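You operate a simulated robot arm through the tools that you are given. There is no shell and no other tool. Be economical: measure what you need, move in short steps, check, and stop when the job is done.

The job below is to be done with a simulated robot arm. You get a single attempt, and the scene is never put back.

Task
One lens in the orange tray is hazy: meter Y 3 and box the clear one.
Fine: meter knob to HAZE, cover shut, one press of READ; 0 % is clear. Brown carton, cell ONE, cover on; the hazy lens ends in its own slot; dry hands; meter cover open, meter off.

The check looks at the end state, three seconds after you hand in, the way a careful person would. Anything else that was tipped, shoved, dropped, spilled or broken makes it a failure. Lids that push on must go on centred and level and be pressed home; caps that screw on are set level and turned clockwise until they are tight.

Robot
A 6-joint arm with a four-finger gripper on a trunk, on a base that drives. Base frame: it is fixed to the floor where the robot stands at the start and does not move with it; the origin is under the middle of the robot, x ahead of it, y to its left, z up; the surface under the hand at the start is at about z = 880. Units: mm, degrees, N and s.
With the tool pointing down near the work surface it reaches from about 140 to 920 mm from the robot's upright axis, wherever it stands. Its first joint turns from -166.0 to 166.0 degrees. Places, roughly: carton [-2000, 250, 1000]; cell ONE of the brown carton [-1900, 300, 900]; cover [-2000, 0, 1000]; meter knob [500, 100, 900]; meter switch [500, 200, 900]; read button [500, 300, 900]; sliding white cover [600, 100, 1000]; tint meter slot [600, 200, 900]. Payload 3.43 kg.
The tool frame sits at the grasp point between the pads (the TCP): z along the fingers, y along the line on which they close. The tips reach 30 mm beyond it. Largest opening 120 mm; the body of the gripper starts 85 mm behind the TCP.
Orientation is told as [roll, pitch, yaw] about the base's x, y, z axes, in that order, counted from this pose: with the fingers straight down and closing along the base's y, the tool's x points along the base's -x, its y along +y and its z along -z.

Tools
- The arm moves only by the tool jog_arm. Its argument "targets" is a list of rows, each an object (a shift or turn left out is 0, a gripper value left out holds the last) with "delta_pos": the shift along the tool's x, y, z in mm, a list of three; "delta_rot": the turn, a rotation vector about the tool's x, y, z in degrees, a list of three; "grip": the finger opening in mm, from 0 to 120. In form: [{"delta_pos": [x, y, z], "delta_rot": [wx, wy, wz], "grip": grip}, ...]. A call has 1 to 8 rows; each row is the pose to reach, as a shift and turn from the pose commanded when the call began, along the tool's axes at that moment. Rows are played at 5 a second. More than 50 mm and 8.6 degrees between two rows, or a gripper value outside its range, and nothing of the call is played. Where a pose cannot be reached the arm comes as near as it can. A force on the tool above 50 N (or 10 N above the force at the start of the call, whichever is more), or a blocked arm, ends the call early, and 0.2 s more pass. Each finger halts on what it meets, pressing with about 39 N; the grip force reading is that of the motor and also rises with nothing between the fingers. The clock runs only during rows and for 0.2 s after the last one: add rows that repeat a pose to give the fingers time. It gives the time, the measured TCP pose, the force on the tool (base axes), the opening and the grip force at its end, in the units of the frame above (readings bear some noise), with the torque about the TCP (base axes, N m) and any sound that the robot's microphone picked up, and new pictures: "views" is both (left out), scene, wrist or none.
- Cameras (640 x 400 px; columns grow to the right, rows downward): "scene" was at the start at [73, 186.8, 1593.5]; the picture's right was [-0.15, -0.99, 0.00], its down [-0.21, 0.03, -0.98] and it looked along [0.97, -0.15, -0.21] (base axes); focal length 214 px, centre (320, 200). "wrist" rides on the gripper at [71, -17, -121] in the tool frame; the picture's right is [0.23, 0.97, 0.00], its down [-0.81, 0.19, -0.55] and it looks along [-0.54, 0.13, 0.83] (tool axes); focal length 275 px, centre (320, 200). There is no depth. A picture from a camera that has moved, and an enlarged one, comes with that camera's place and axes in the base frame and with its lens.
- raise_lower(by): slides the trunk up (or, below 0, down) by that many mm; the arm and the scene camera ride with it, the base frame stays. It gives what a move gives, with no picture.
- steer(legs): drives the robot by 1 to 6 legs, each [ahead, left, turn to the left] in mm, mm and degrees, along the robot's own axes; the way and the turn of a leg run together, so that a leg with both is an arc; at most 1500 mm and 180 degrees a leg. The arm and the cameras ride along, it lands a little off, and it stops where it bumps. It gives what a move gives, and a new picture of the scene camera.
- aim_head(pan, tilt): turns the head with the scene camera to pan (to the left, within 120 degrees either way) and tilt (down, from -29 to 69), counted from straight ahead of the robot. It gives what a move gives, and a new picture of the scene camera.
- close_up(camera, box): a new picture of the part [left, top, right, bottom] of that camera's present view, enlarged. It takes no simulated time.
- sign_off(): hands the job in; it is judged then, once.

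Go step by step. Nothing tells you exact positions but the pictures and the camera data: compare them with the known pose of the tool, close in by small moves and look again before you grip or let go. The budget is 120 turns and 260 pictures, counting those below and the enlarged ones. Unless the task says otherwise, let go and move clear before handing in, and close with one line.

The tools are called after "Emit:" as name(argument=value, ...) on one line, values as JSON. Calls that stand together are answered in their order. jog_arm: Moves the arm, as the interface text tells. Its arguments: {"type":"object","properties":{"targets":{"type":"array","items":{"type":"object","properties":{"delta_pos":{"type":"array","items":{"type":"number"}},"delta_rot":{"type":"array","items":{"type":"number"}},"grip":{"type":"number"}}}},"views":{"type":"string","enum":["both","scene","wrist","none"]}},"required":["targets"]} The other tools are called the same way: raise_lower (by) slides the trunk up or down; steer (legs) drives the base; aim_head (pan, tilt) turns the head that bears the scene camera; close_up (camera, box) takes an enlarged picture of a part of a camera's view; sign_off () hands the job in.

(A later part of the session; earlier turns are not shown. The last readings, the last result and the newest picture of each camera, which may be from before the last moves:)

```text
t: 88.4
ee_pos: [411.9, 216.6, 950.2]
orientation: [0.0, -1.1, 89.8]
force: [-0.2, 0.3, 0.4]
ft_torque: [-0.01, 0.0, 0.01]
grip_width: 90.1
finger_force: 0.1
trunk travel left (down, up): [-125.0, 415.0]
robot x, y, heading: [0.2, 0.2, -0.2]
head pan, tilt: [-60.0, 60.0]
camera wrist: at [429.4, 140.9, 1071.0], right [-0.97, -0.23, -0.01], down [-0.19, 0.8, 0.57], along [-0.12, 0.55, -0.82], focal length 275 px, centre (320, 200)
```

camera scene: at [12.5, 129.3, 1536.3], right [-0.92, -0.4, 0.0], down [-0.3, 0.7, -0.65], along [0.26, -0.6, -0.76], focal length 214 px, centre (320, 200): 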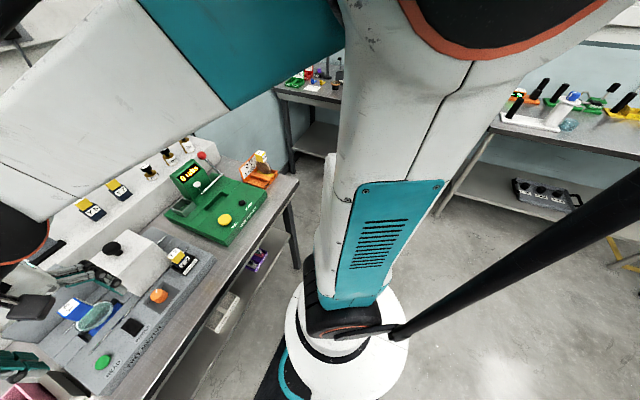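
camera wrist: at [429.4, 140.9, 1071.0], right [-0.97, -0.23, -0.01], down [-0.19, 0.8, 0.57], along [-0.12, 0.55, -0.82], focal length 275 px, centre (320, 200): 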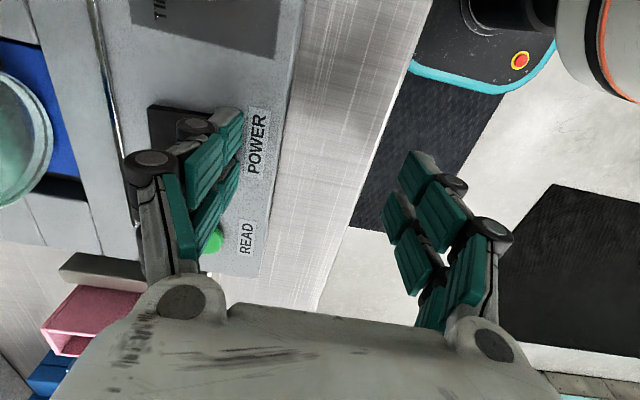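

Emit:
jog_arm(targets=[{"delta_pos": [0, -3, 0], "delta_rot": [1.1, 0, 0]}, {"delta_pos": [0, -3, 1], "delta_rot": [1.1, 0, 0]}, {"delta_pos": [0, -3, 2], "delta_rot": [1.1, 0, 0]}, {"delta_pos": [0, -3, 3], "delta_rot": [1.1, 0, 0]}, {"delta_pos": [0, -3, 4], "delta_rot": [1.1, 0, 0]}], views="none")

Emit:
close_up(camera="wrist", box=[120, 60, 280, 180])

```text
t: 89.6
ee_pos: [415.5, 215.7, 946.8]
orientation: [-1.2, -1.1, 89.7]
force: [-0.6, -0.4, 8.7]
ft_torque: [-0.13, -0.44, -0.06]
grip_width: 93.2
finger_force: 2.9
trunk travel left (down, up): [-125.0, 415.0]
robot x, y, heading: [-0.5, 0.8, -0.2]
head pan, tilt: [-60.0, 60.0]
```

```text
3.33 times, centred on (200, 120) of wrist
camera zoom: at [430.4, 141.2, 1067.4], right [-0.97, -0.23, -0.02], down [-0.2, 0.8, 0.56], along [-0.11, 0.55, -0.83], focal length 918 px, centre (720, 467)
```

zoom: 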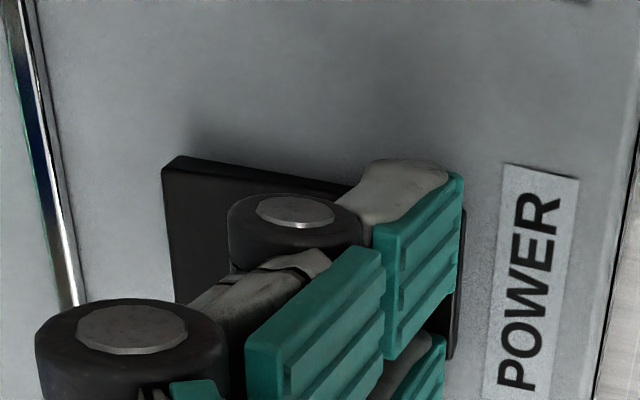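

Contact at the near end (lever arm matches). Pushing further.

Emit:
jog_arm(targets=[{"delta_pos": [0, 0, 1]}, {"delta_pos": [0, 0, 2]}, {"delta_pos": [0, 0, 3]}, {"delta_pos": [0, 0, 4]}, {"delta_pos": [0, 0, 5]}, {"delta_pos": [0, 0, 6]}], views="wrist")

Emit:
close_up(camera="wrist", box=[120, 60, 280, 180])

```text
t: 91.0
ee_pos: [414.5, 214.7, 941.1]
orientation: [-1.2, -1.1, 89.8]
force: [3.8, 0.4, 19.2]
ft_torque: [-0.07, -1.1, 0.04]
grip_width: 103.2
finger_force: 10.8
trunk travel left (down, up): [-125.0, 415.0]
robot x, y, heading: [0.8, -0.9, 0.1]
head pan, tilt: [-60.0, 60.0]
camera wrist: at [430.1, 141.3, 1061.9], right [-0.97, -0.23, -0.02], down [-0.2, 0.8, 0.56], along [-0.11, 0.55, -0.82], focal length 275 px, centre (320, 200)
```

wrist: 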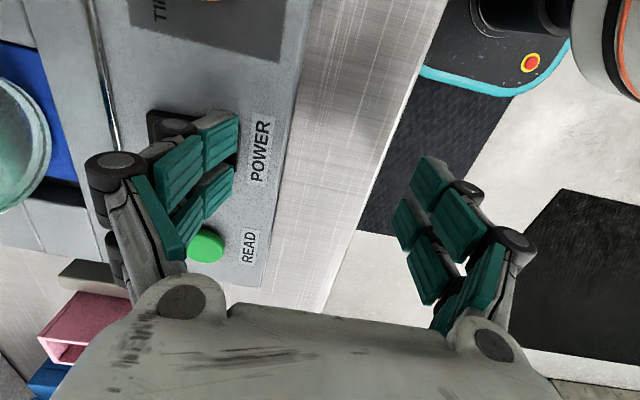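

```text
3.33 times, centred on (200, 120) of wrist
camera zoom: at [430.1, 141.3, 1061.9], right [-0.97, -0.23, -0.02], down [-0.2, 0.8, 0.56], along [-0.11, 0.55, -0.82], focal length 918 px, centre (720, 467)
```

zoom: 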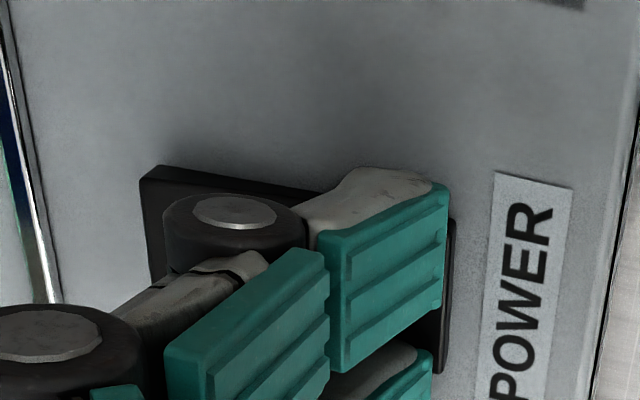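

The spread fingers just splay. I'll use closed fingertips tilted 15° so only the tip's edge bears on the rocker's outer end.

Emit:
jog_arm(targets=[{"delta_pos": [0, 0, -30]}, {"delta_pos": [0, 0, -75], "delta_rot": [-1.2, 1.1, 0], "grip": 40}, {"delta_pos": [0, 0, -110], "delta_rot": [-1.2, 1.1, 0], "grip": 0}, {"delta_pos": [0, 0, -110], "delta_rot": [-1.2, 1.1, 0], "grip": 0}], views="wrist")

Emit:
jog_arm(targets=[{"delta_pos": [0, -6, 0], "delta_rot": [0, 0, 8]}, {"delta_pos": [0, -12, 0], "delta_rot": [0, 0, 16]}, {"delta_pos": [0, -18, 0], "delta_rot": [0, 0, 24]}, {"delta_pos": [0, -24, 0], "delta_rot": [0, 0, 32]}, {"delta_pos": [0, -30, 0], "delta_rot": [0, 0, 40]}, {"delta_pos": [0, -36, 0], "delta_rot": [0, 0, 48]}, {"delta_pos": [0, -42, 0], "delta_rot": [0, 0, 56]}, {"delta_pos": [0, -48, 0], "delta_rot": [0, 0, 64]}], views="none")

```text
t: 92.0
ee_pos: [412.3, 213.9, 1051.0]
orientation: [0.0, 0.0, 89.8]
force: [0.3, -0.1, -0.3]
ft_torque: [0.01, -0.01, 0.0]
grip_width: 0.0
finger_force: 33.6
trunk travel left (down, up): [-125.0, 415.0]
robot x, y, heading: [-0.8, -3.8, 0.0]
head pan, tilt: [-60.0, 60.0]
camera wrist: at [430.1, 142.3, 1172.5], right [-0.97, -0.23, 0.0], down [-0.19, 0.81, 0.55], along [-0.13, 0.54, -0.83], focal length 275 px, centre (320, 200)
```

wrist: 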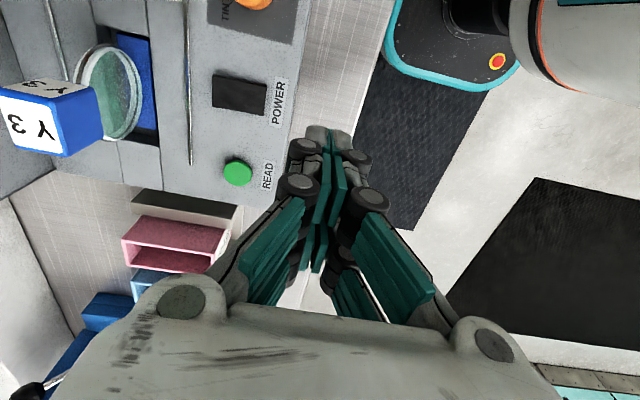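

```text
t: 93.8
ee_pos: [462.6, 214.3, 1051.9]
orientation: [0.0, 0.0, 25.6]
force: [-0.5, 0.0, 0.5]
ft_torque: [0.04, -0.03, -0.05]
grip_width: 0.0
finger_force: 33.0
trunk travel left (down, up): [-125.0, 415.0]
robot x, y, heading: [-3.1, -2.1, -0.3]
head pan, tilt: [-60.0, 60.0]
```

Emit:
jog_arm(targets=[{"delta_rot": [0, 0, 8]}, {"delta_rot": [0, 0, 16]}, {"delta_rot": [0, 0, 24]}, {"delta_rot": [0, 0, 25.6]}, {"delta_pos": [20, 10, -30], "delta_rot": [0, 0, 25.6], "grip": 60}, {"delta_pos": [50, 25, -60], "delta_rot": [0, 0, 25.6], "grip": 110}, {"delta_pos": [50, 25, -60], "delta_rot": [0, 0, 25.6], "grip": 110}], views="wrist")

Emit:
close_up(camera="wrist", box=[280, 90, 380, 170])

```text
t: 95.4
ee_pos: [406.1, 213.4, 1110.8]
orientation: [0.0, -0.1, 0.3]
force: [-0.9, -0.3, 0.4]
ft_torque: [0.04, -0.01, 0.01]
grip_width: 109.9
finger_force: 0.1
trunk travel left (down, up): [-125.0, 415.0]
robot x, y, heading: [-0.7, -1.3, 0.0]
head pan, tilt: [-60.0, 60.0]
camera wrist: at [335.1, 196.7, 1232.4], right [-0.23, 0.97, 0.0], down [0.81, 0.19, 0.55], along [0.54, 0.13, -0.83], focal length 275 px, centre (320, 200)
```

wrist: 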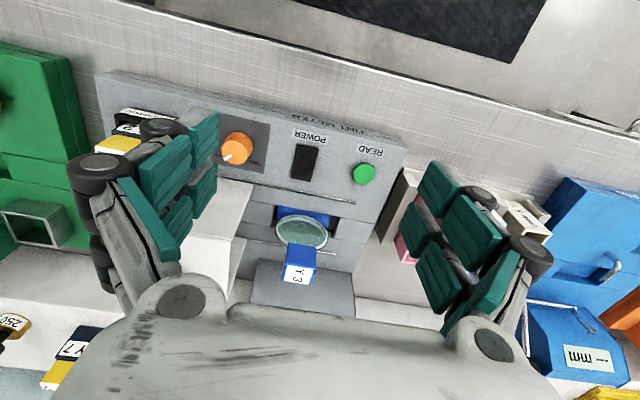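

```text
5.00 times, centred on (330, 130) of wrist
camera zoom: at [335.1, 196.7, 1232.4], right [-0.23, 0.97, 0.0], down [0.81, 0.19, 0.55], along [0.54, 0.13, -0.83], focal length 1376 px, centre (270, 550)
```

zoom: 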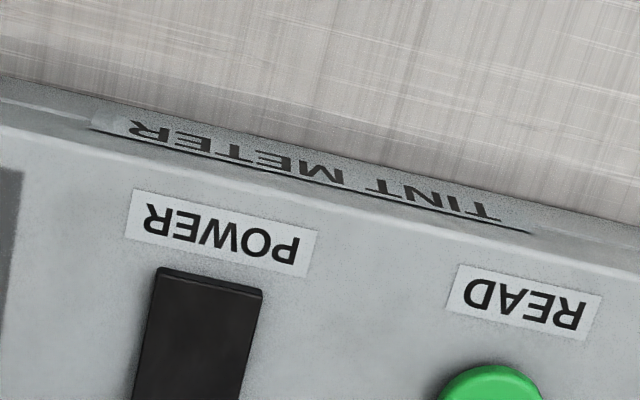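

Emit:
jog_arm(targets=[{"delta_pos": [5, 0, -40]}, {"delta_pos": [10, 0, -80]}, {"delta_pos": [10, 0, -80]}], views="both")

```text
t: 96.2
ee_pos: [397.0, 215.3, 1190.2]
orientation: [0.0, 0.0, 0.2]
force: [-1.1, 0.1, 0.1]
ft_torque: [0.01, -0.04, 0.0]
grip_width: 110.1
finger_force: 0.0
trunk travel left (down, up): [-125.0, 415.0]
robot x, y, heading: [-1.0, -3.2, -0.0]
head pan, tilt: [-60.0, 60.0]
camera scene: at [11.0, 130.3, 1534.1], right [-0.92, -0.39, 0.0], down [-0.3, 0.71, -0.63], along [0.25, -0.58, -0.78], focal length 214 px, centre (320, 200)
camera wrist: at [326.1, 196.6, 1312.1], right [-0.23, 0.97, 0.0], down [0.81, 0.19, 0.55], along [0.54, 0.13, -0.83], focal length 275 px, centre (320, 200)
```

scene: 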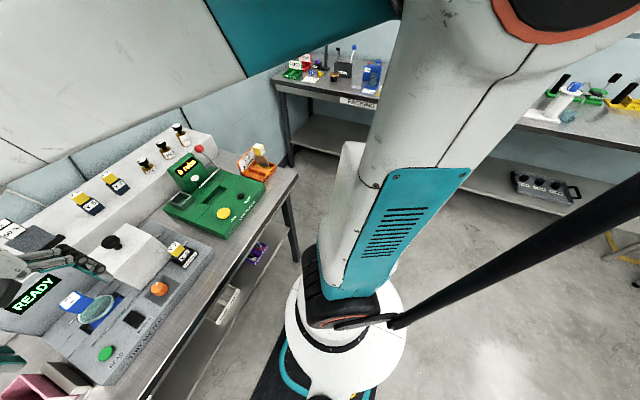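
wrist: 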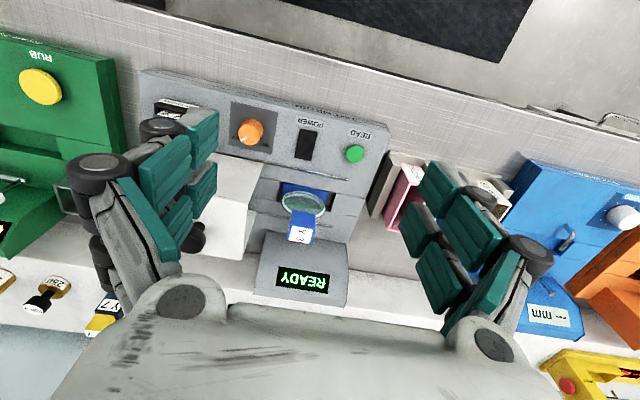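

Emit:
close_up(camera="scene", box=[115, 303, 155, 333])

Emit:
close_up(camera="wrist", box=[287, 120, 327, 165])

```text
13.33 times, centred on (135, 318) of scene
camera zoom: at [11.0, 130.3, 1534.1], right [-0.92, -0.39, 0.0], down [-0.3, 0.71, -0.63], along [0.25, -0.58, -0.78], focal length 2860 px, centre (2787, -1373)
```

zoom: 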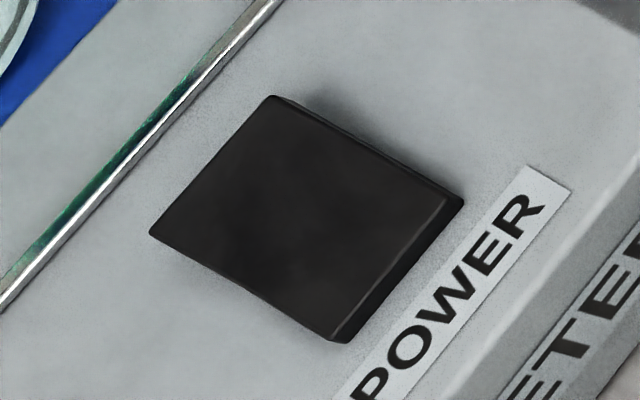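

```text
8.89 times, centred on (307, 142) of wrist
camera zoom: at [326.1, 196.6, 1312.1], right [-0.23, 0.97, 0.0], down [0.81, 0.19, 0.55], along [0.54, 0.13, -0.83], focal length 2447 px, centre (436, 711)
```

zoom: 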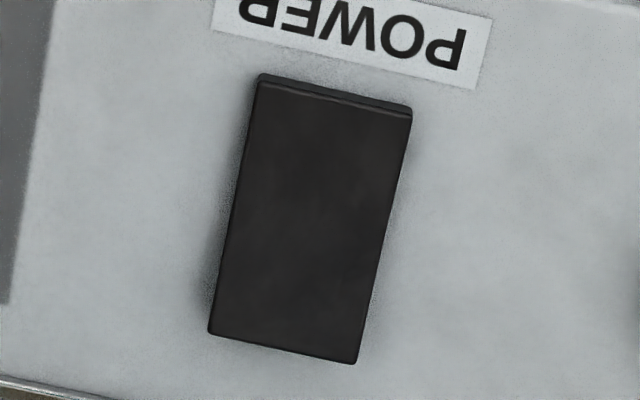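

The enlarged view shows a wedge: near end raised, far end flush, so the near end must be pressed. Going in with closed, tilted tips at its outer edge.

Emit:
jog_arm(targets=[{"delta_pos": [-20, 0, 30], "grip": 30}, {"delta_pos": [-40, 0, 60], "delta_rot": [0, -7.5, 0], "grip": 0}, {"delta_pos": [-60, 0, 90], "delta_rot": [0, -15, 0], "grip": 0}, {"delta_pos": [-72, 0, 125], "delta_rot": [0, -15, 0], "grip": 0}, {"delta_pos": [-72, 0, 165], "delta_rot": [0, -15, 0], "grip": 0}, {"delta_pos": [-72, 0, 205], "delta_rot": [0, -15, 0], "grip": 0}, {"delta_pos": [-72, 0, 215], "delta_rot": [0, -15, 0], "grip": 0}, {"delta_pos": [-72, 0, 222], "delta_rot": [0, -15, 0]}], views="wrist")

Emit:
close_up(camera="wrist", box=[260, 80, 400, 180])

Emit:
close_up(camera="scene", box=[80, 230, 200, 320])

```text
t: 98.0
ee_pos: [466.9, 214.4, 968.9]
orientation: [0.0, -14.9, 0.2]
force: [-0.6, -0.3, 0.0]
ft_torque: [0.0, -0.01, -0.01]
grip_width: 0.0
finger_force: 33.4
trunk travel left (down, up): [-125.0, 415.0]
robot x, y, heading: [-0.6, 2.5, -0.2]
head pan, tilt: [-60.0, 60.0]
camera wrist: at [367.7, 195.9, 1067.2], right [-0.22, 0.97, -0.06], down [0.64, 0.19, 0.74], along [0.73, 0.13, -0.67], focal length 275 px, centre (320, 200)
```

wrist: 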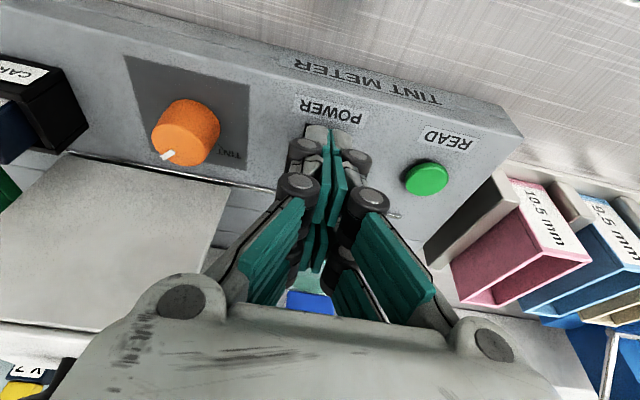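

```text
4.00 times, centred on (330, 130) of wrist
camera zoom: at [367.7, 195.9, 1067.2], right [-0.22, 0.97, -0.06], down [0.64, 0.19, 0.74], along [0.73, 0.13, -0.67], focal length 1101 px, centre (280, 480)
```

zoom: 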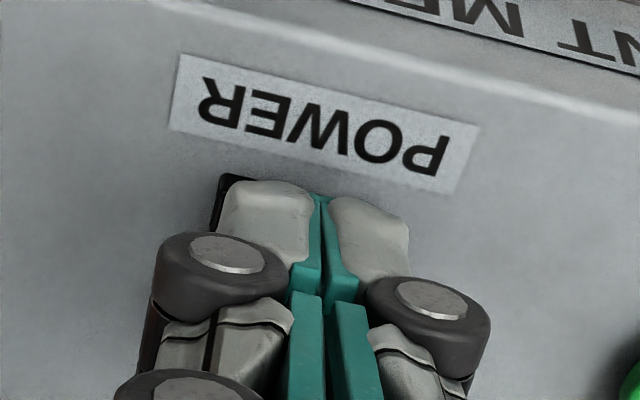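

```text
4.44 times, centred on (140, 275) of scene
camera zoom: at [20.2, 141.6, 1527.0], right [-0.83, -0.55, 0.0], down [-0.46, 0.69, -0.55], along [0.31, -0.46, -0.83], focal length 953 px, centre (1120, -133)
```

zoom: 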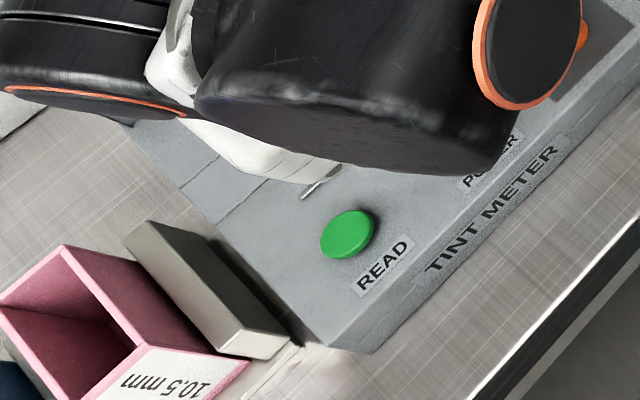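

Emit:
jog_arm(targets=[{"delta_pos": [1.3, 0, 4.8]}, {"delta_pos": [2.1, 0, 7.7]}, {"delta_pos": [2.6, 0, 9.7]}, {"delta_pos": [3.1, 0, 11.6]}, {"delta_pos": [3.6, 0, 13.5]}, {"delta_pos": [4.1, 0, 15.5]}, {"delta_pos": [4.7, 0, 17.4]}, {"delta_pos": [5.2, 0, 19.3]}], views="none")

```text
t: 99.6
ee_pos: [466.3, 214.3, 954.7]
orientation: [0.1, -15.4, 0.1]
force: [-7.1, 0.0, 41.3]
ft_torque: [-0.01, 0.45, 0.05]
grip_width: 6.0
finger_force: 33.2
trunk travel left (down, up): [-125.0, 415.0]
robot x, y, heading: [2.1, -0.9, -0.0]
head pan, tilt: [-60.0, 60.0]
stopped in row 7: the force on the tool passed its limit at 57 N (the readings are from after the stop); the commanded pose is now the measured one
```

Emit:
jog_arm(targets=[{"delta_pos": [-8, 0, -29]}, {"delta_pos": [0, 0, -70]}, {"delta_pos": [30, 0, -100], "grip": 40}, {"delta_pos": [60, 0, -130], "grip": 100}, {"delta_pos": [60, 0, -170], "grip": 100}, {"delta_pos": [60, 0, -170], "grip": 100}], views="both")

```text
t: 101.0
ee_pos: [363.8, 212.4, 1101.6]
orientation: [0.0, -15.1, 0.2]
force: [0.0, -0.5, -0.2]
ft_torque: [0.03, -0.03, 0.02]
grip_width: 100.0
finger_force: 0.1
trunk travel left (down, up): [-125.0, 415.0]
robot x, y, heading: [3.4, 0.2, -0.1]
head pan, tilt: [-60.0, 60.0]
camera scene: at [11.9, 135.3, 1528.5], right [-0.9, -0.43, 0.0], down [-0.35, 0.74, -0.57], along [0.24, -0.51, -0.82], focal length 214 px, centre (320, 200)
camera wrist: at [265.0, 194.4, 1200.8], right [-0.23, 0.97, -0.06], down [0.64, 0.19, 0.75], along [0.74, 0.13, -0.66], focal length 275 px, centre (320, 200)
```

scene: 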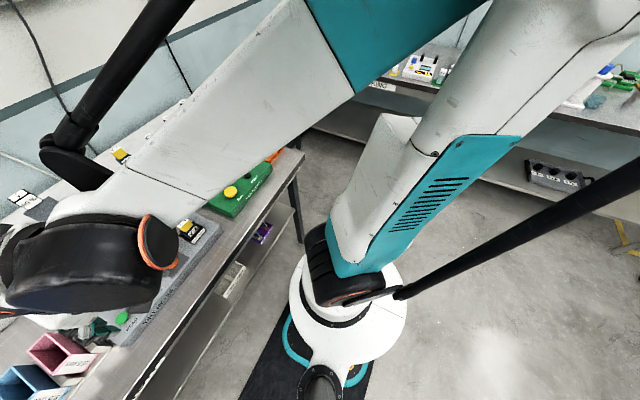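
wrist: 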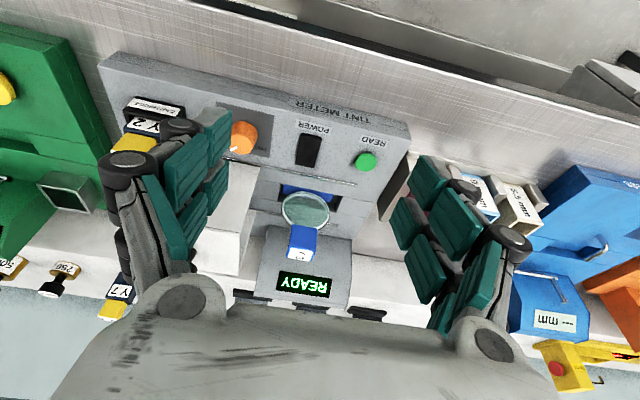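

Emit:
close_up(camera="wrist", box=[280, 110, 340, 180])

```text
5.71 times, centred on (310, 145) of wrist
camera zoom: at [265.0, 194.4, 1200.8], right [-0.23, 0.97, -0.06], down [0.64, 0.19, 0.75], along [0.74, 0.13, -0.66], focal length 1573 px, centre (377, 514)
```

zoom: 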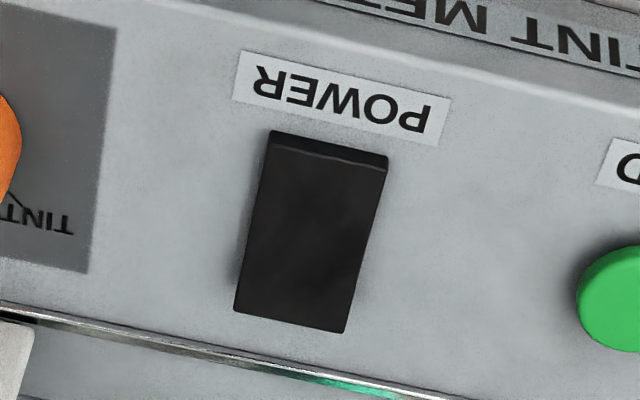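

The near end is solid (already the low side); the evidence points to a roof-shaped rocker whose far end must be pressed at its outer edge. Tilting the other way and trying that.

Emit:
jog_arm(targets=[{"delta_pos": [-25, 1.6, 10], "delta_rot": [0, 7, 0], "grip": 40}, {"delta_pos": [-50, 3.3, 35], "delta_rot": [0, 14, 0], "grip": 0}, {"delta_pos": [-75, 5, 70], "delta_rot": [0, 21, 0], "grip": 0}, {"delta_pos": [-103, 6.6, 105], "delta_rot": [0, 27, 0], "grip": 0}, {"delta_pos": [-103, 6.6, 147], "delta_rot": [0, 27, 0], "grip": 0}, {"delta_pos": [-103, 6.6, 147], "delta_rot": [0, 27, 0], "grip": 0}], views="wrist")

Emit:
close_up(camera="wrist", box=[250, 80, 410, 200])

```text
t: 102.4
ee_pos: [505.9, 219.6, 985.9]
orientation: [-0.1, 11.9, 0.2]
force: [0.5, 0.1, -1.1]
ft_torque: [0.01, 0.04, 0.03]
grip_width: 0.1
finger_force: 33.4
trunk travel left (down, up): [-125.0, 415.0]
robot x, y, heading: [-1.7, -0.6, -0.0]
head pan, tilt: [-60.0, 60.0]
camera wrist: at [461.6, 202.1, 1120.0], right [-0.23, 0.97, 0.05], down [0.91, 0.19, 0.37], along [0.35, 0.13, -0.93], focal length 275 px, centre (320, 200)
```

wrist: 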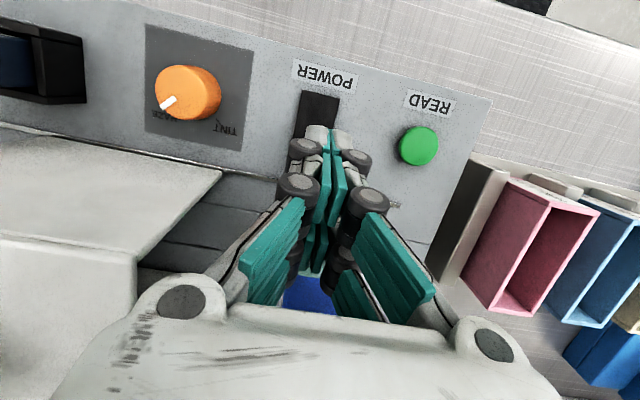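

```text
3.33 times, centred on (330, 140) of wrist
camera zoom: at [461.6, 202.1, 1120.0], right [-0.23, 0.97, 0.05], down [0.91, 0.19, 0.37], along [0.35, 0.13, -0.93], focal length 918 px, centre (287, 400)
```

zoom: 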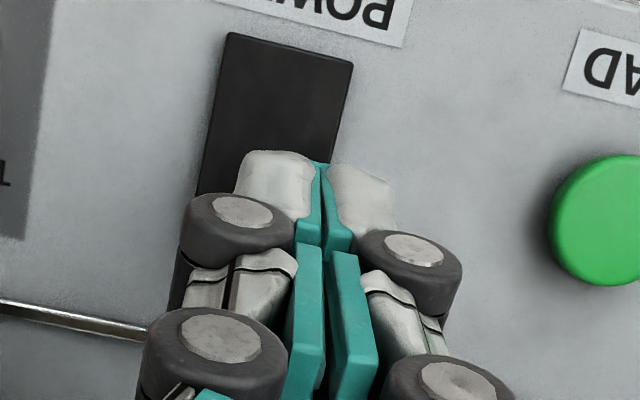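

Emit:
jog_arm(targets=[{"delta_pos": [0.4, -4, 12]}, {"delta_pos": [-2.1, -4, 24]}, {"delta_pos": [-2.3, -4, 25]}, {"delta_pos": [-2.5, -4, 26]}, {"delta_pos": [-2.7, -4, 27]}, {"delta_pos": [-2.9, -4, 28]}, {"delta_pos": [-3.1, -4, 29]}, {"delta_pos": [-3.3, -4, 30]}], views="none")

Emit:
jog_arm(targets=[{"delta_pos": [-0.2, 0, 1]}, {"delta_pos": [-0.4, 0, 2]}, {"delta_pos": [-0.6, 0, 3]}, {"delta_pos": [-0.8, 0, 4]}, {"delta_pos": [-1, 0, 5]}, {"delta_pos": [-1.2, 0, 6]}], views="none")

```text
t: 104.2
ee_pos: [501.3, 216.9, 956.0]
orientation: [0.0, 11.9, 0.2]
force: [0.0, 0.0, 0.7]
ft_torque: [0.01, -0.03, 0.04]
grip_width: 0.1
finger_force: 33.7
trunk travel left (down, up): [-125.0, 415.0]
robot x, y, heading: [3.1, -2.2, 0.0]
head pan, tilt: [-60.0, 60.0]
```

```text
t: 105.3
ee_pos: [500.9, 217.2, 953.5]
orientation: [0.0, 11.8, 0.2]
force: [0.0, 0.0, 30.9]
ft_torque: [-0.03, -0.2, 0.08]
grip_width: 5.9
finger_force: 33.1
trunk travel left (down, up): [-125.0, 415.0]
robot x, y, heading: [0.8, -3.0, 0.0]
head pan, tilt: [-60.0, 60.0]
stopped in row 5: the force on the tool passed its limit at 54 N (the readings are from after the stop); the commanded pose is now the measured one
```

Emit:
jog_arm(targets=[{"delta_pos": [0, 0, -40]}, {"delta_pos": [0, 0, -85]}, {"delta_pos": [40, 0, -110]}, {"delta_pos": [80, 0, -135], "delta_rot": [0, -6, 0], "grip": 60}, {"delta_pos": [110, 0, -170], "delta_rot": [0, -12, 0], "grip": 110}, {"delta_pos": [110, 0, -210], "delta_rot": [0, -12, 0], "grip": 110}, {"delta_pos": [110, 0, -210], "delta_rot": [0, -12, 0], "grip": 110}], views="wrist")

Emit:
close_up(camera="wrist", box=[270, 100, 370, 180])

```text
t: 106.9
ee_pos: [437.0, 217.7, 1180.9]
orientation: [0.2, -0.1, 0.2]
force: [0.0, 0.0, 0.0]
ft_torque: [-0.04, 0.06, 0.02]
grip_width: 110.1
finger_force: 0.1
trunk travel left (down, up): [-125.0, 415.0]
robot x, y, heading: [4.3, -2.0, -0.1]
head pan, tilt: [-60.0, 60.0]
camera wrist: at [366.8, 199.0, 1302.6], right [-0.23, 0.97, 0.0], down [0.81, 0.19, 0.56], along [0.54, 0.13, -0.83], focal length 275 px, centre (320, 200)
```

wrist: 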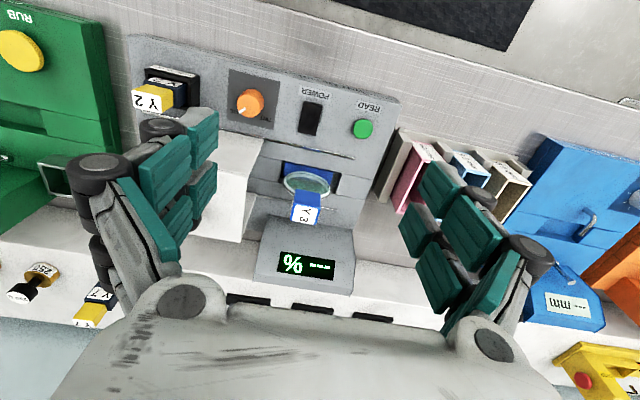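

```text
5.00 times, centred on (320, 140) of wrist
camera zoom: at [366.8, 199.0, 1302.6], right [-0.23, 0.97, 0.0], down [0.81, 0.19, 0.56], along [0.54, 0.13, -0.83], focal length 1376 px, centre (320, 500)
```

zoom: 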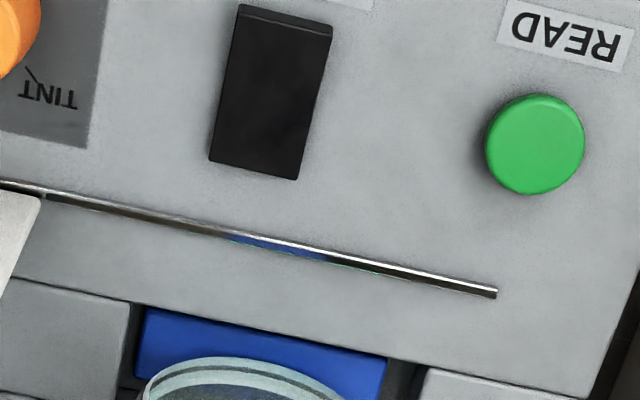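

Emit:
close_up(camera="wrist", box=[260, 230, 360, 300])

Emit:
close_up(camera="wrist", box=[297, 90, 337, 145])

```text
5.71 times, centred on (310, 265) of wrist
camera zoom: at [366.8, 199.0, 1302.6], right [-0.23, 0.97, 0.0], down [0.81, 0.19, 0.56], along [0.54, 0.13, -0.83], focal length 1573 px, centre (377, -171)
```

zoom: 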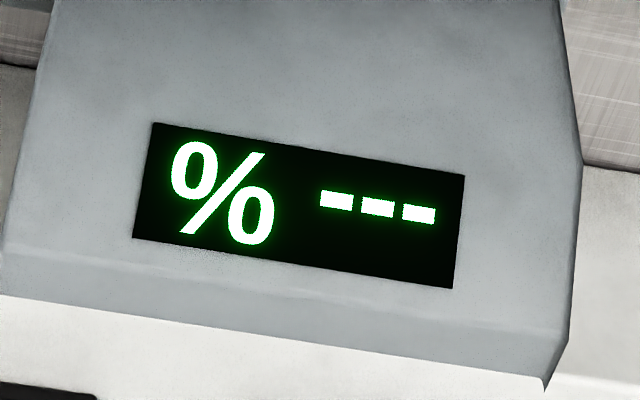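

```text
7.27 times, centred on (317, 118) of wrist
camera zoom: at [366.8, 199.0, 1302.6], right [-0.23, 0.97, 0.0], down [0.81, 0.19, 0.56], along [0.54, 0.13, -0.83], focal length 2002 px, centre (342, 800)
```

zoom: 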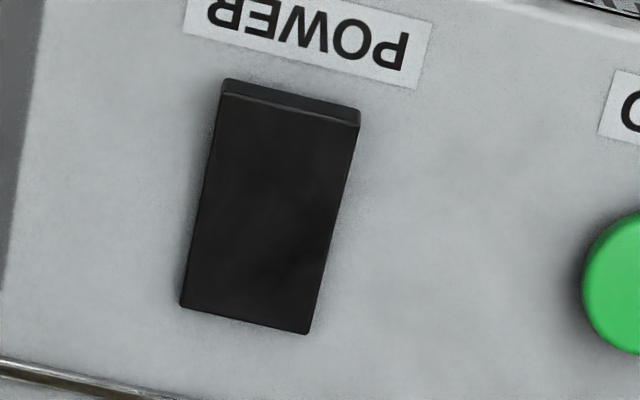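

The rocker has now clearly flipped (near end raised) and the display shows "--- %". Waiting a moment to see what it settles to.

Emit:
jog_arm(targets=[{"delta_pos": [0, 0, 0]}, {"delta_pos": [0, 0, 0]}, {"delta_pos": [0, 0, 0]}, {"delta_pos": [0, 0, 0]}, {"delta_pos": [0, 0, 0]}, {"delta_pos": [0, 0, 0]}, {"delta_pos": [0, 0, 0]}, {"delta_pos": [0, 0, 0]}], views="none")

Emit:
close_up(camera="wrist", box=[230, 80, 390, 300])

```text
t: 108.7
ee_pos: [437.8, 216.7, 1179.5]
orientation: [0.2, -0.2, 0.1]
force: [0.5, 0.6, -0.4]
ft_torque: [0.02, 0.01, 0.01]
grip_width: 110.2
finger_force: 0.0
trunk travel left (down, up): [-125.0, 415.0]
robot x, y, heading: [1.8, -2.6, -0.1]
head pan, tilt: [-60.0, 60.0]
```

```text
1.82 times, centred on (310, 190) of wrist
camera zoom: at [366.7, 198.9, 1302.4], right [-0.23, 0.97, 0.0], down [0.81, 0.19, 0.56], along [0.54, 0.13, -0.83], focal length 500 px, centre (338, 218)
```

zoom: 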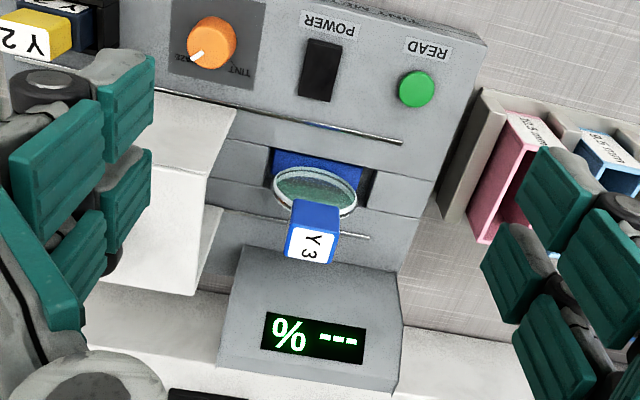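

Stable "--- %" like the other idle instruments: the meter is off (rocker flipped). Now retrieving Y 3: moving above it with yaw 90°.

Emit:
jog_arm(targets=[{"delta_pos": [-18, 2, 0], "delta_rot": [0.2, 0, -8], "grip": 56}, {"delta_pos": [-36, 4, 0], "delta_rot": [0.2, 0, -16]}, {"delta_pos": [-54, 6, 0], "delta_rot": [0.2, 0, -24]}, {"delta_pos": [-72, 8, 0], "delta_rot": [0.2, 0, -32]}, {"delta_pos": [-90, 10, 0], "delta_rot": [0.2, 0, -40]}, {"delta_pos": [-108, 12, 0], "delta_rot": [0.2, 0, -48]}, {"delta_pos": [-126, 14, 0], "delta_rot": [0.2, 0, -56]}, {"delta_pos": [-142, 16, 0], "delta_rot": [0.2, 0, -64]}], views="none")

Emit:
jog_arm(targets=[{"delta_rot": [0, 0, -8]}, {"delta_rot": [0, 0, -16]}, {"delta_rot": [0, 0, -24]}, {"delta_pos": [0, 0, 40], "delta_rot": [0, 0, -26]}, {"delta_pos": [0, 0, 85], "delta_rot": [0, 0, -26]}, {"delta_pos": [0, 0, 105], "delta_rot": [0, 0, -26]}, {"delta_pos": [0, 0, 105], "delta_rot": [0, 0, -26]}], views="wrist")

Emit:
close_up(camera="wrist", box=[200, 40, 440, 220])

```text
t: 110.5
ee_pos: [581.6, 234.2, 1179.6]
orientation: [-0.3, 0.1, 64.2]
force: [0.2, 0.4, 0.2]
ft_torque: [0.0, -0.04, 0.02]
grip_width: 56.1
finger_force: 0.1
trunk travel left (down, up): [-125.0, 415.0]
robot x, y, heading: [1.3, 1.1, -0.0]
head pan, tilt: [-60.0, 60.0]
```

```text
t: 112.1
ee_pos: [580.9, 233.5, 1073.5]
orientation: [-0.3, 0.0, 90.2]
force: [-0.4, 0.9, 0.5]
ft_torque: [-0.03, -0.04, 0.04]
grip_width: 56.1
finger_force: 0.1
trunk travel left (down, up): [-125.0, 415.0]
robot x, y, heading: [0.5, -2.3, -0.2]
head pan, tilt: [-60.0, 60.0]
camera wrist: at [598.4, 162.2, 1195.3], right [-0.97, -0.23, 0.0], down [-0.2, 0.81, 0.55], along [-0.12, 0.54, -0.83], focal length 275 px, centre (320, 200)
```

wrist: 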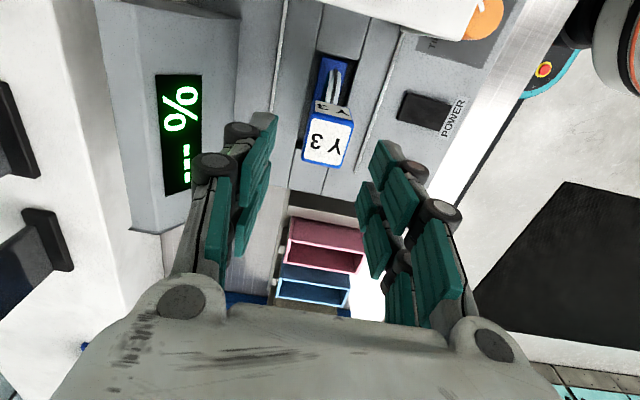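

```text
2.22 times, centred on (320, 130) of wrist
camera zoom: at [598.4, 162.2, 1195.3], right [-0.97, -0.23, 0.0], down [-0.2, 0.81, 0.55], along [-0.12, 0.54, -0.83], focal length 612 px, centre (320, 356)
```

zoom: 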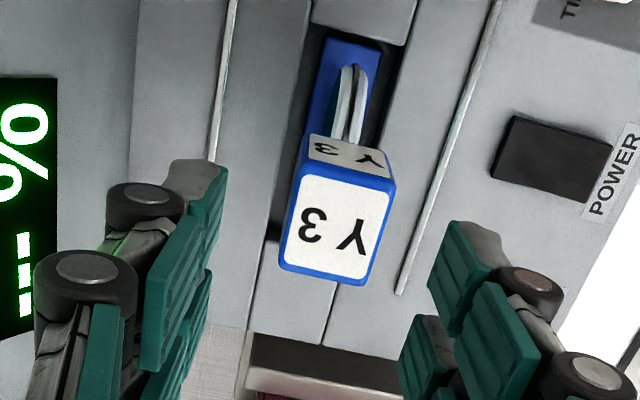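

Emit:
jog_arm(targets=[{"delta_pos": [0.5, 2.5, 35]}, {"delta_pos": [0.5, 2.5, 60]}, {"delta_pos": [0.5, 2.5, 70]}, {"delta_pos": [0.5, 2.5, 70]}, {"delta_pos": [0.5, 2.5, 70], "grip": 40}, {"delta_pos": [0.5, 2.5, 70], "grip": 30}, {"delta_pos": [0.5, 2.5, 70], "grip": 24}, {"delta_pos": [0.5, 2.5, 70], "grip": 24}], views="wrist")

Emit:
close_up(camera="wrist", box=[200, 40, 440, 220])

```text
t: 113.9
ee_pos: [580.0, 232.8, 1005.3]
orientation: [-0.3, 0.0, 90.0]
force: [0.0, 0.1, -1.3]
ft_torque: [0.04, 0.0, -0.02]
grip_width: 28.9
finger_force: 39.4
trunk travel left (down, up): [-125.0, 415.0]
robot x, y, heading: [-0.7, -3.0, -0.1]
head pan, tilt: [-60.0, 60.0]
camera wrist: at [596.5, 160.9, 1126.5], right [-0.97, -0.23, 0.0], down [-0.2, 0.81, 0.55], along [-0.12, 0.54, -0.83], focal length 275 px, centre (320, 200)
```

wrist: 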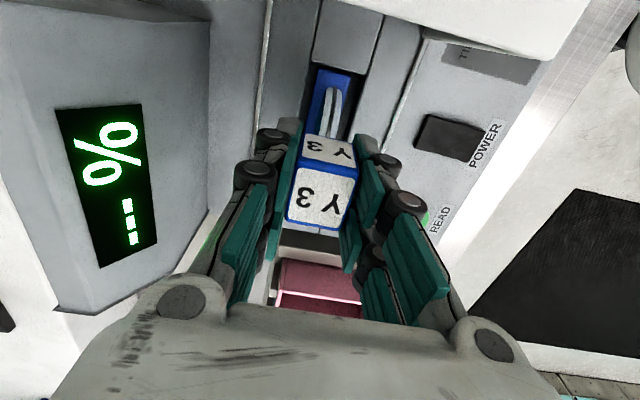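

```text
2.22 times, centred on (320, 130) of wrist
camera zoom: at [596.5, 160.9, 1126.5], right [-0.97, -0.23, 0.0], down [-0.2, 0.81, 0.55], along [-0.12, 0.54, -0.83], focal length 612 px, centre (320, 356)
```

zoom: 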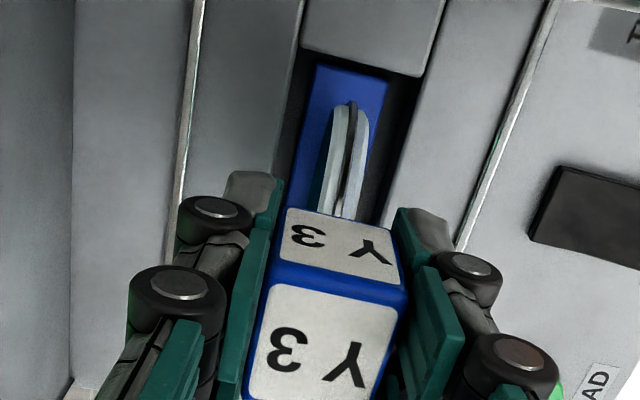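

Gripped as before. Lifting and reversing the path back to the tray.

Emit:
jog_arm(targets=[{"delta_pos": [0, 0, -20]}, {"delta_pos": [0, 0, -65]}, {"delta_pos": [0, 0, -110]}, {"delta_pos": [0, 0, -155]}, {"delta_pos": [0, 0, -172]}, {"delta_pos": [34, 12, -172], "delta_rot": [0, 0, 8]}, {"delta_pos": [68, 24, -172], "delta_rot": [0, 0, 16]}, {"delta_pos": [102, 36, -172], "delta_rot": [0, 0, 24]}], views="none")

```text
t: 115.7
ee_pos: [541.8, 130.3, 1177.4]
orientation: [-0.3, 0.0, 65.9]
force: [0.0, 0.0, 0.0]
ft_torque: [0.0, -0.02, -0.02]
grip_width: 28.8
finger_force: 39.4
trunk travel left (down, up): [-125.0, 415.0]
robot x, y, heading: [0.8, -0.3, -0.1]
head pan, tilt: [-60.0, 60.0]
```

Emit:
jog_arm(targets=[{"delta_pos": [30, -6.3, 0], "delta_rot": [0, 0, 8.2]}, {"delta_pos": [60, -12.6, 0], "delta_rot": [0, 0, 16.4]}, {"delta_pos": [90, -18.9, 0], "delta_rot": [0, 0, 24.6]}, {"delta_pos": [120, -25.2, 0], "delta_rot": [0, 0, 32.8]}, {"delta_pos": [150, -31.6, 0], "delta_rot": [0, 0, 41]}, {"delta_pos": [180, -37.9, 0], "delta_rot": [0, 0, 49.2]}, {"delta_pos": [210, -44.2, 0], "delta_rot": [0, 0, 57.5]}, {"delta_pos": [240, -50.5, 0], "delta_rot": [0, 0, 66]}], views="none")

Emit:
jog_arm(targets=[{"delta_pos": [-5, -45, 0]}, {"delta_pos": [-10, -90, 0]}, {"delta_pos": [-15, -135, 0]}, {"delta_pos": [-20, -180, 0]}, {"delta_pos": [-25, -225, 0]}, {"delta_pos": [-29, -254, 0]}, {"delta_pos": [-29, -254, 0]}], views="wrist")

Emit:
close_up(camera="wrist", box=[200, 0, 440, 200])

```text
t: 117.5
ee_pos: [490.6, -110.2, 1177.7]
orientation: [-0.1, -0.3, 0.1]
force: [0.5, -0.4, -1.0]
ft_torque: [0.0, 0.01, -0.01]
grip_width: 28.5
finger_force: 38.8
trunk travel left (down, up): [-125.0, 415.0]
robot x, y, heading: [-1.8, -2.7, 0.0]
head pan, tilt: [-60.0, 60.0]
```

```text
t: 119.1
ee_pos: [518.9, -363.7, 1176.8]
orientation: [-0.1, -0.3, 0.2]
force: [0.0, -0.2, 0.0]
ft_torque: [-0.02, -0.01, -0.03]
grip_width: 28.5
finger_force: 38.6
trunk travel left (down, up): [-125.0, 415.0]
robot x, y, heading: [-2.0, 0.1, 0.1]
head pan, tilt: [-60.0, 60.0]
camera wrist: at [448.8, -380.5, 1298.6], right [-0.23, 0.97, 0.0], down [0.81, 0.19, 0.56], along [0.54, 0.13, -0.83], focal length 275 px, centre (320, 200)
```

wrist: 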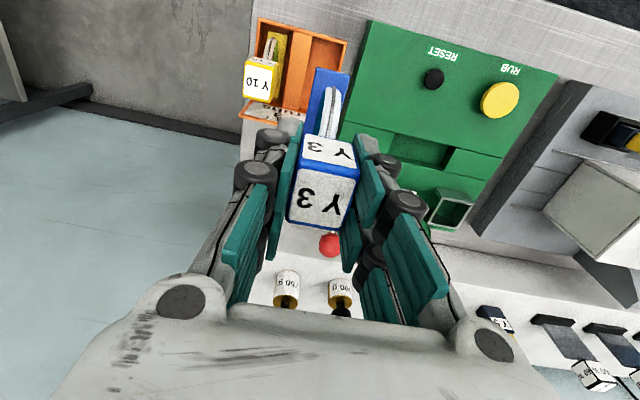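

```text
2.00 times, centred on (320, 100) of wrist
camera zoom: at [448.8, -380.5, 1298.6], right [-0.23, 0.97, 0.0], down [0.81, 0.19, 0.56], along [0.54, 0.13, -0.83], focal length 551 px, centre (320, 400)
```

zoom: 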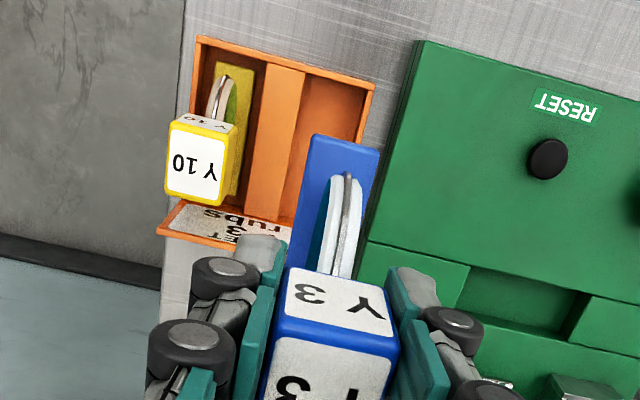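

Emit:
jog_arm(targets=[{"delta_pos": [-1, -1.2, 40], "delta_rot": [0, 0.3, 0.5]}, {"delta_pos": [-1, -1.2, 85], "delta_rot": [0, 0.3, 0.5]}, {"delta_pos": [-1, -1.2, 130], "delta_rot": [0, 0.3, 0.5]}, {"delta_pos": [-1, -1.2, 155], "delta_rot": [0, 0.3, 0.5]}, {"delta_pos": [-1, -1.2, 155], "delta_rot": [0, 0.3, 0.5]}], views="wrist")

Emit:
close_up(camera="wrist", box=[200, 0, 440, 200])

```text
t: 120.3
ee_pos: [522.7, -364.7, 1022.2]
orientation: [-0.1, -0.1, -0.4]
force: [-0.7, 0.2, -1.2]
ft_torque: [0.03, 0.01, 0.04]
grip_width: 28.8
finger_force: 39.2
trunk travel left (down, up): [-125.0, 415.0]
robot x, y, heading: [-1.6, -1.9, -0.2]
head pan, tilt: [-60.0, 60.0]
camera wrist: at [451.9, -381.7, 1143.7], right [-0.22, 0.97, 0.0], down [0.81, 0.19, 0.55], along [0.54, 0.12, -0.83], focal length 275 px, centre (320, 200)
```

wrist: 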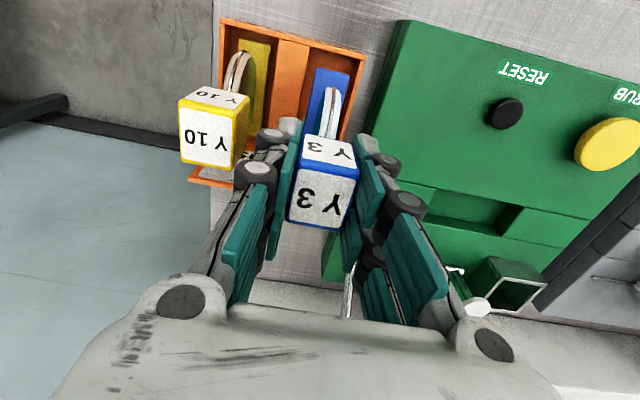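

```text
2.00 times, centred on (320, 100) of wrist
camera zoom: at [451.9, -381.7, 1143.7], right [-0.22, 0.97, 0.0], down [0.81, 0.19, 0.55], along [0.54, 0.12, -0.83], focal length 551 px, centre (320, 400)
```

zoom: 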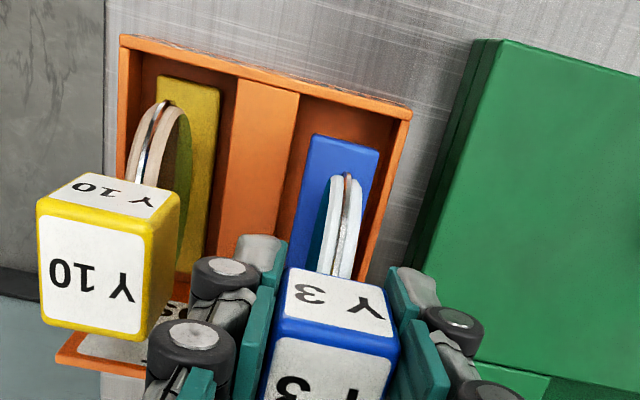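

Emit:
jog_arm(targets=[{"delta_pos": [2, 0, 10]}, {"delta_pos": [2, 0, 20]}, {"delta_pos": [2, 0, 28]}, {"delta_pos": [2, 0, 32]}], views="wrist")

Emit:
close_up(camera="wrist", box=[190, 40, 450, 240])

```text
t: 121.3
ee_pos: [520.0, -366.1, 990.7]
orientation: [-0.1, 0.1, -0.4]
force: [-0.6, 0.5, 0.0]
ft_torque: [0.0, 0.05, -0.02]
grip_width: 28.9
finger_force: 38.9
trunk travel left (down, up): [-125.0, 415.0]
robot x, y, heading: [4.2, -1.2, 0.2]
head pan, tilt: [-60.0, 60.0]
camera wrist: at [449.3, -382.4, 1112.5], right [-0.22, 0.97, 0.0], down [0.81, 0.19, 0.55], along [0.54, 0.12, -0.83], focal length 275 px, centre (320, 200)
```

wrist: 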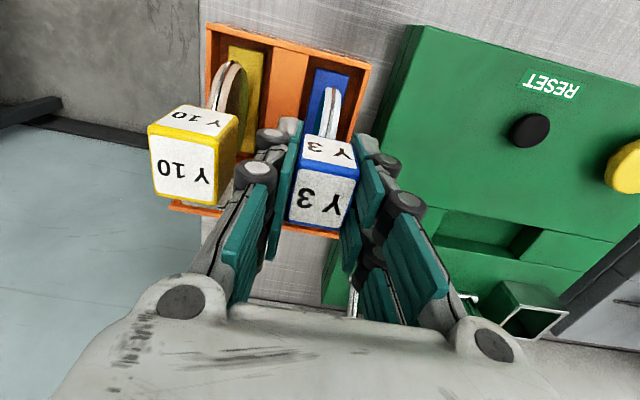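

```text
2.00 times, centred on (320, 140) of wrist
camera zoom: at [449.3, -382.4, 1112.5], right [-0.22, 0.97, 0.0], down [0.81, 0.19, 0.55], along [0.54, 0.12, -0.83], focal length 551 px, centre (320, 320)
```

zoom: 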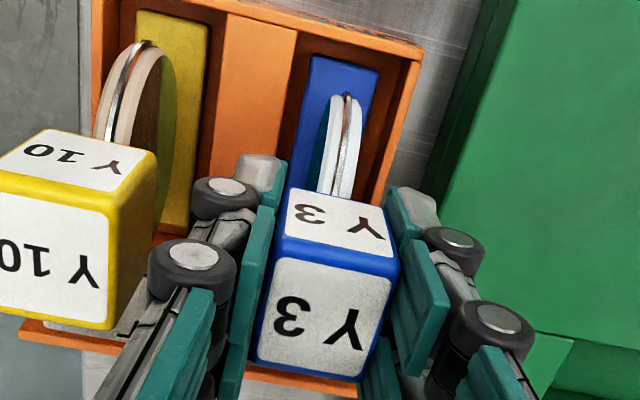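

Emit:
jog_arm(targets=[{"delta_pos": [0, 0, 1.5]}, {"delta_pos": [0, 0, 3]}, {"delta_pos": [0, 0, 4]}, {"delta_pos": [0, 0, 5]}], views="none")

```text
t: 122.3
ee_pos: [519.0, -363.6, 987.2]
orientation: [-0.1, -0.1, -0.3]
force: [7.5, -4.5, 36.9]
ft_torque: [-0.29, -0.11, 0.1]
grip_width: 28.9
finger_force: 39.4
trunk travel left (down, up): [-125.0, 415.0]
robot x, y, heading: [2.3, 0.6, 0.1]
head pan, tilt: [-60.0, 60.0]
```

Seated on the tray floor. Easing up, releasing to 54 and lifting clear.

Emit:
jog_arm(targets=[{"delta_pos": [0, 0, -3]}, {"delta_pos": [0, 0, -3], "grip": 42}, {"delta_pos": [0, 0, -3], "grip": 52}, {"delta_pos": [0, 0, -3], "grip": 52}, {"delta_pos": [0, 0, -30]}, {"delta_pos": [0, 0, -75]}, {"delta_pos": [0, 0, -110]}, {"delta_pos": [0, 0, -110]}], views="wrist")

Emit:
close_up(camera="wrist", box=[190, 0, 430, 180])

```text
t: 124.1
ee_pos: [519.0, -363.8, 1097.6]
orientation: [-0.1, 0.0, -0.4]
force: [-0.9, -0.1, -0.3]
ft_torque: [-0.02, 0.0, -0.01]
grip_width: 52.1
finger_force: 0.1
trunk travel left (down, up): [-125.0, 415.0]
robot x, y, heading: [-1.5, -0.1, -0.0]
head pan, tilt: [-60.0, 60.0]
camera wrist: at [449.2, -380.6, 1219.9], right [-0.22, 0.97, 0.0], down [0.81, 0.19, 0.55], along [0.54, 0.12, -0.83], focal length 275 px, centre (320, 200)
```

wrist: 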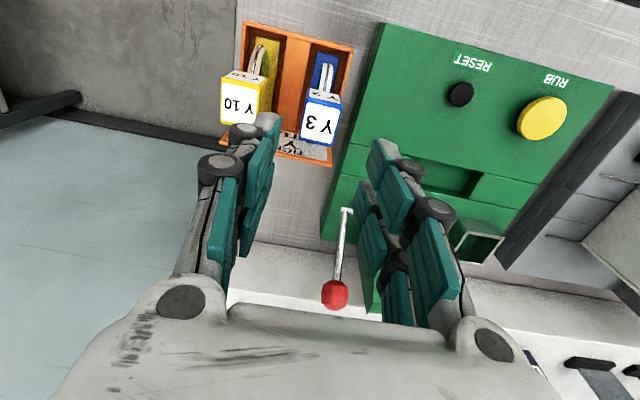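

```text
2.22 times, centred on (310, 90) of wrist
camera zoom: at [449.2, -380.6, 1219.9], right [-0.22, 0.97, 0.0], down [0.81, 0.19, 0.55], along [0.54, 0.12, -0.83], focal length 612 px, centre (342, 444)
```

zoom: 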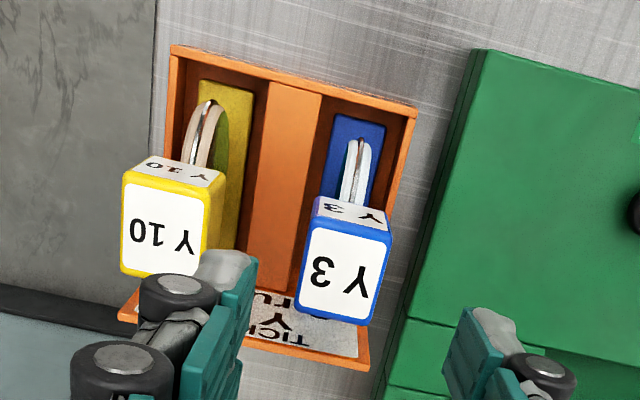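

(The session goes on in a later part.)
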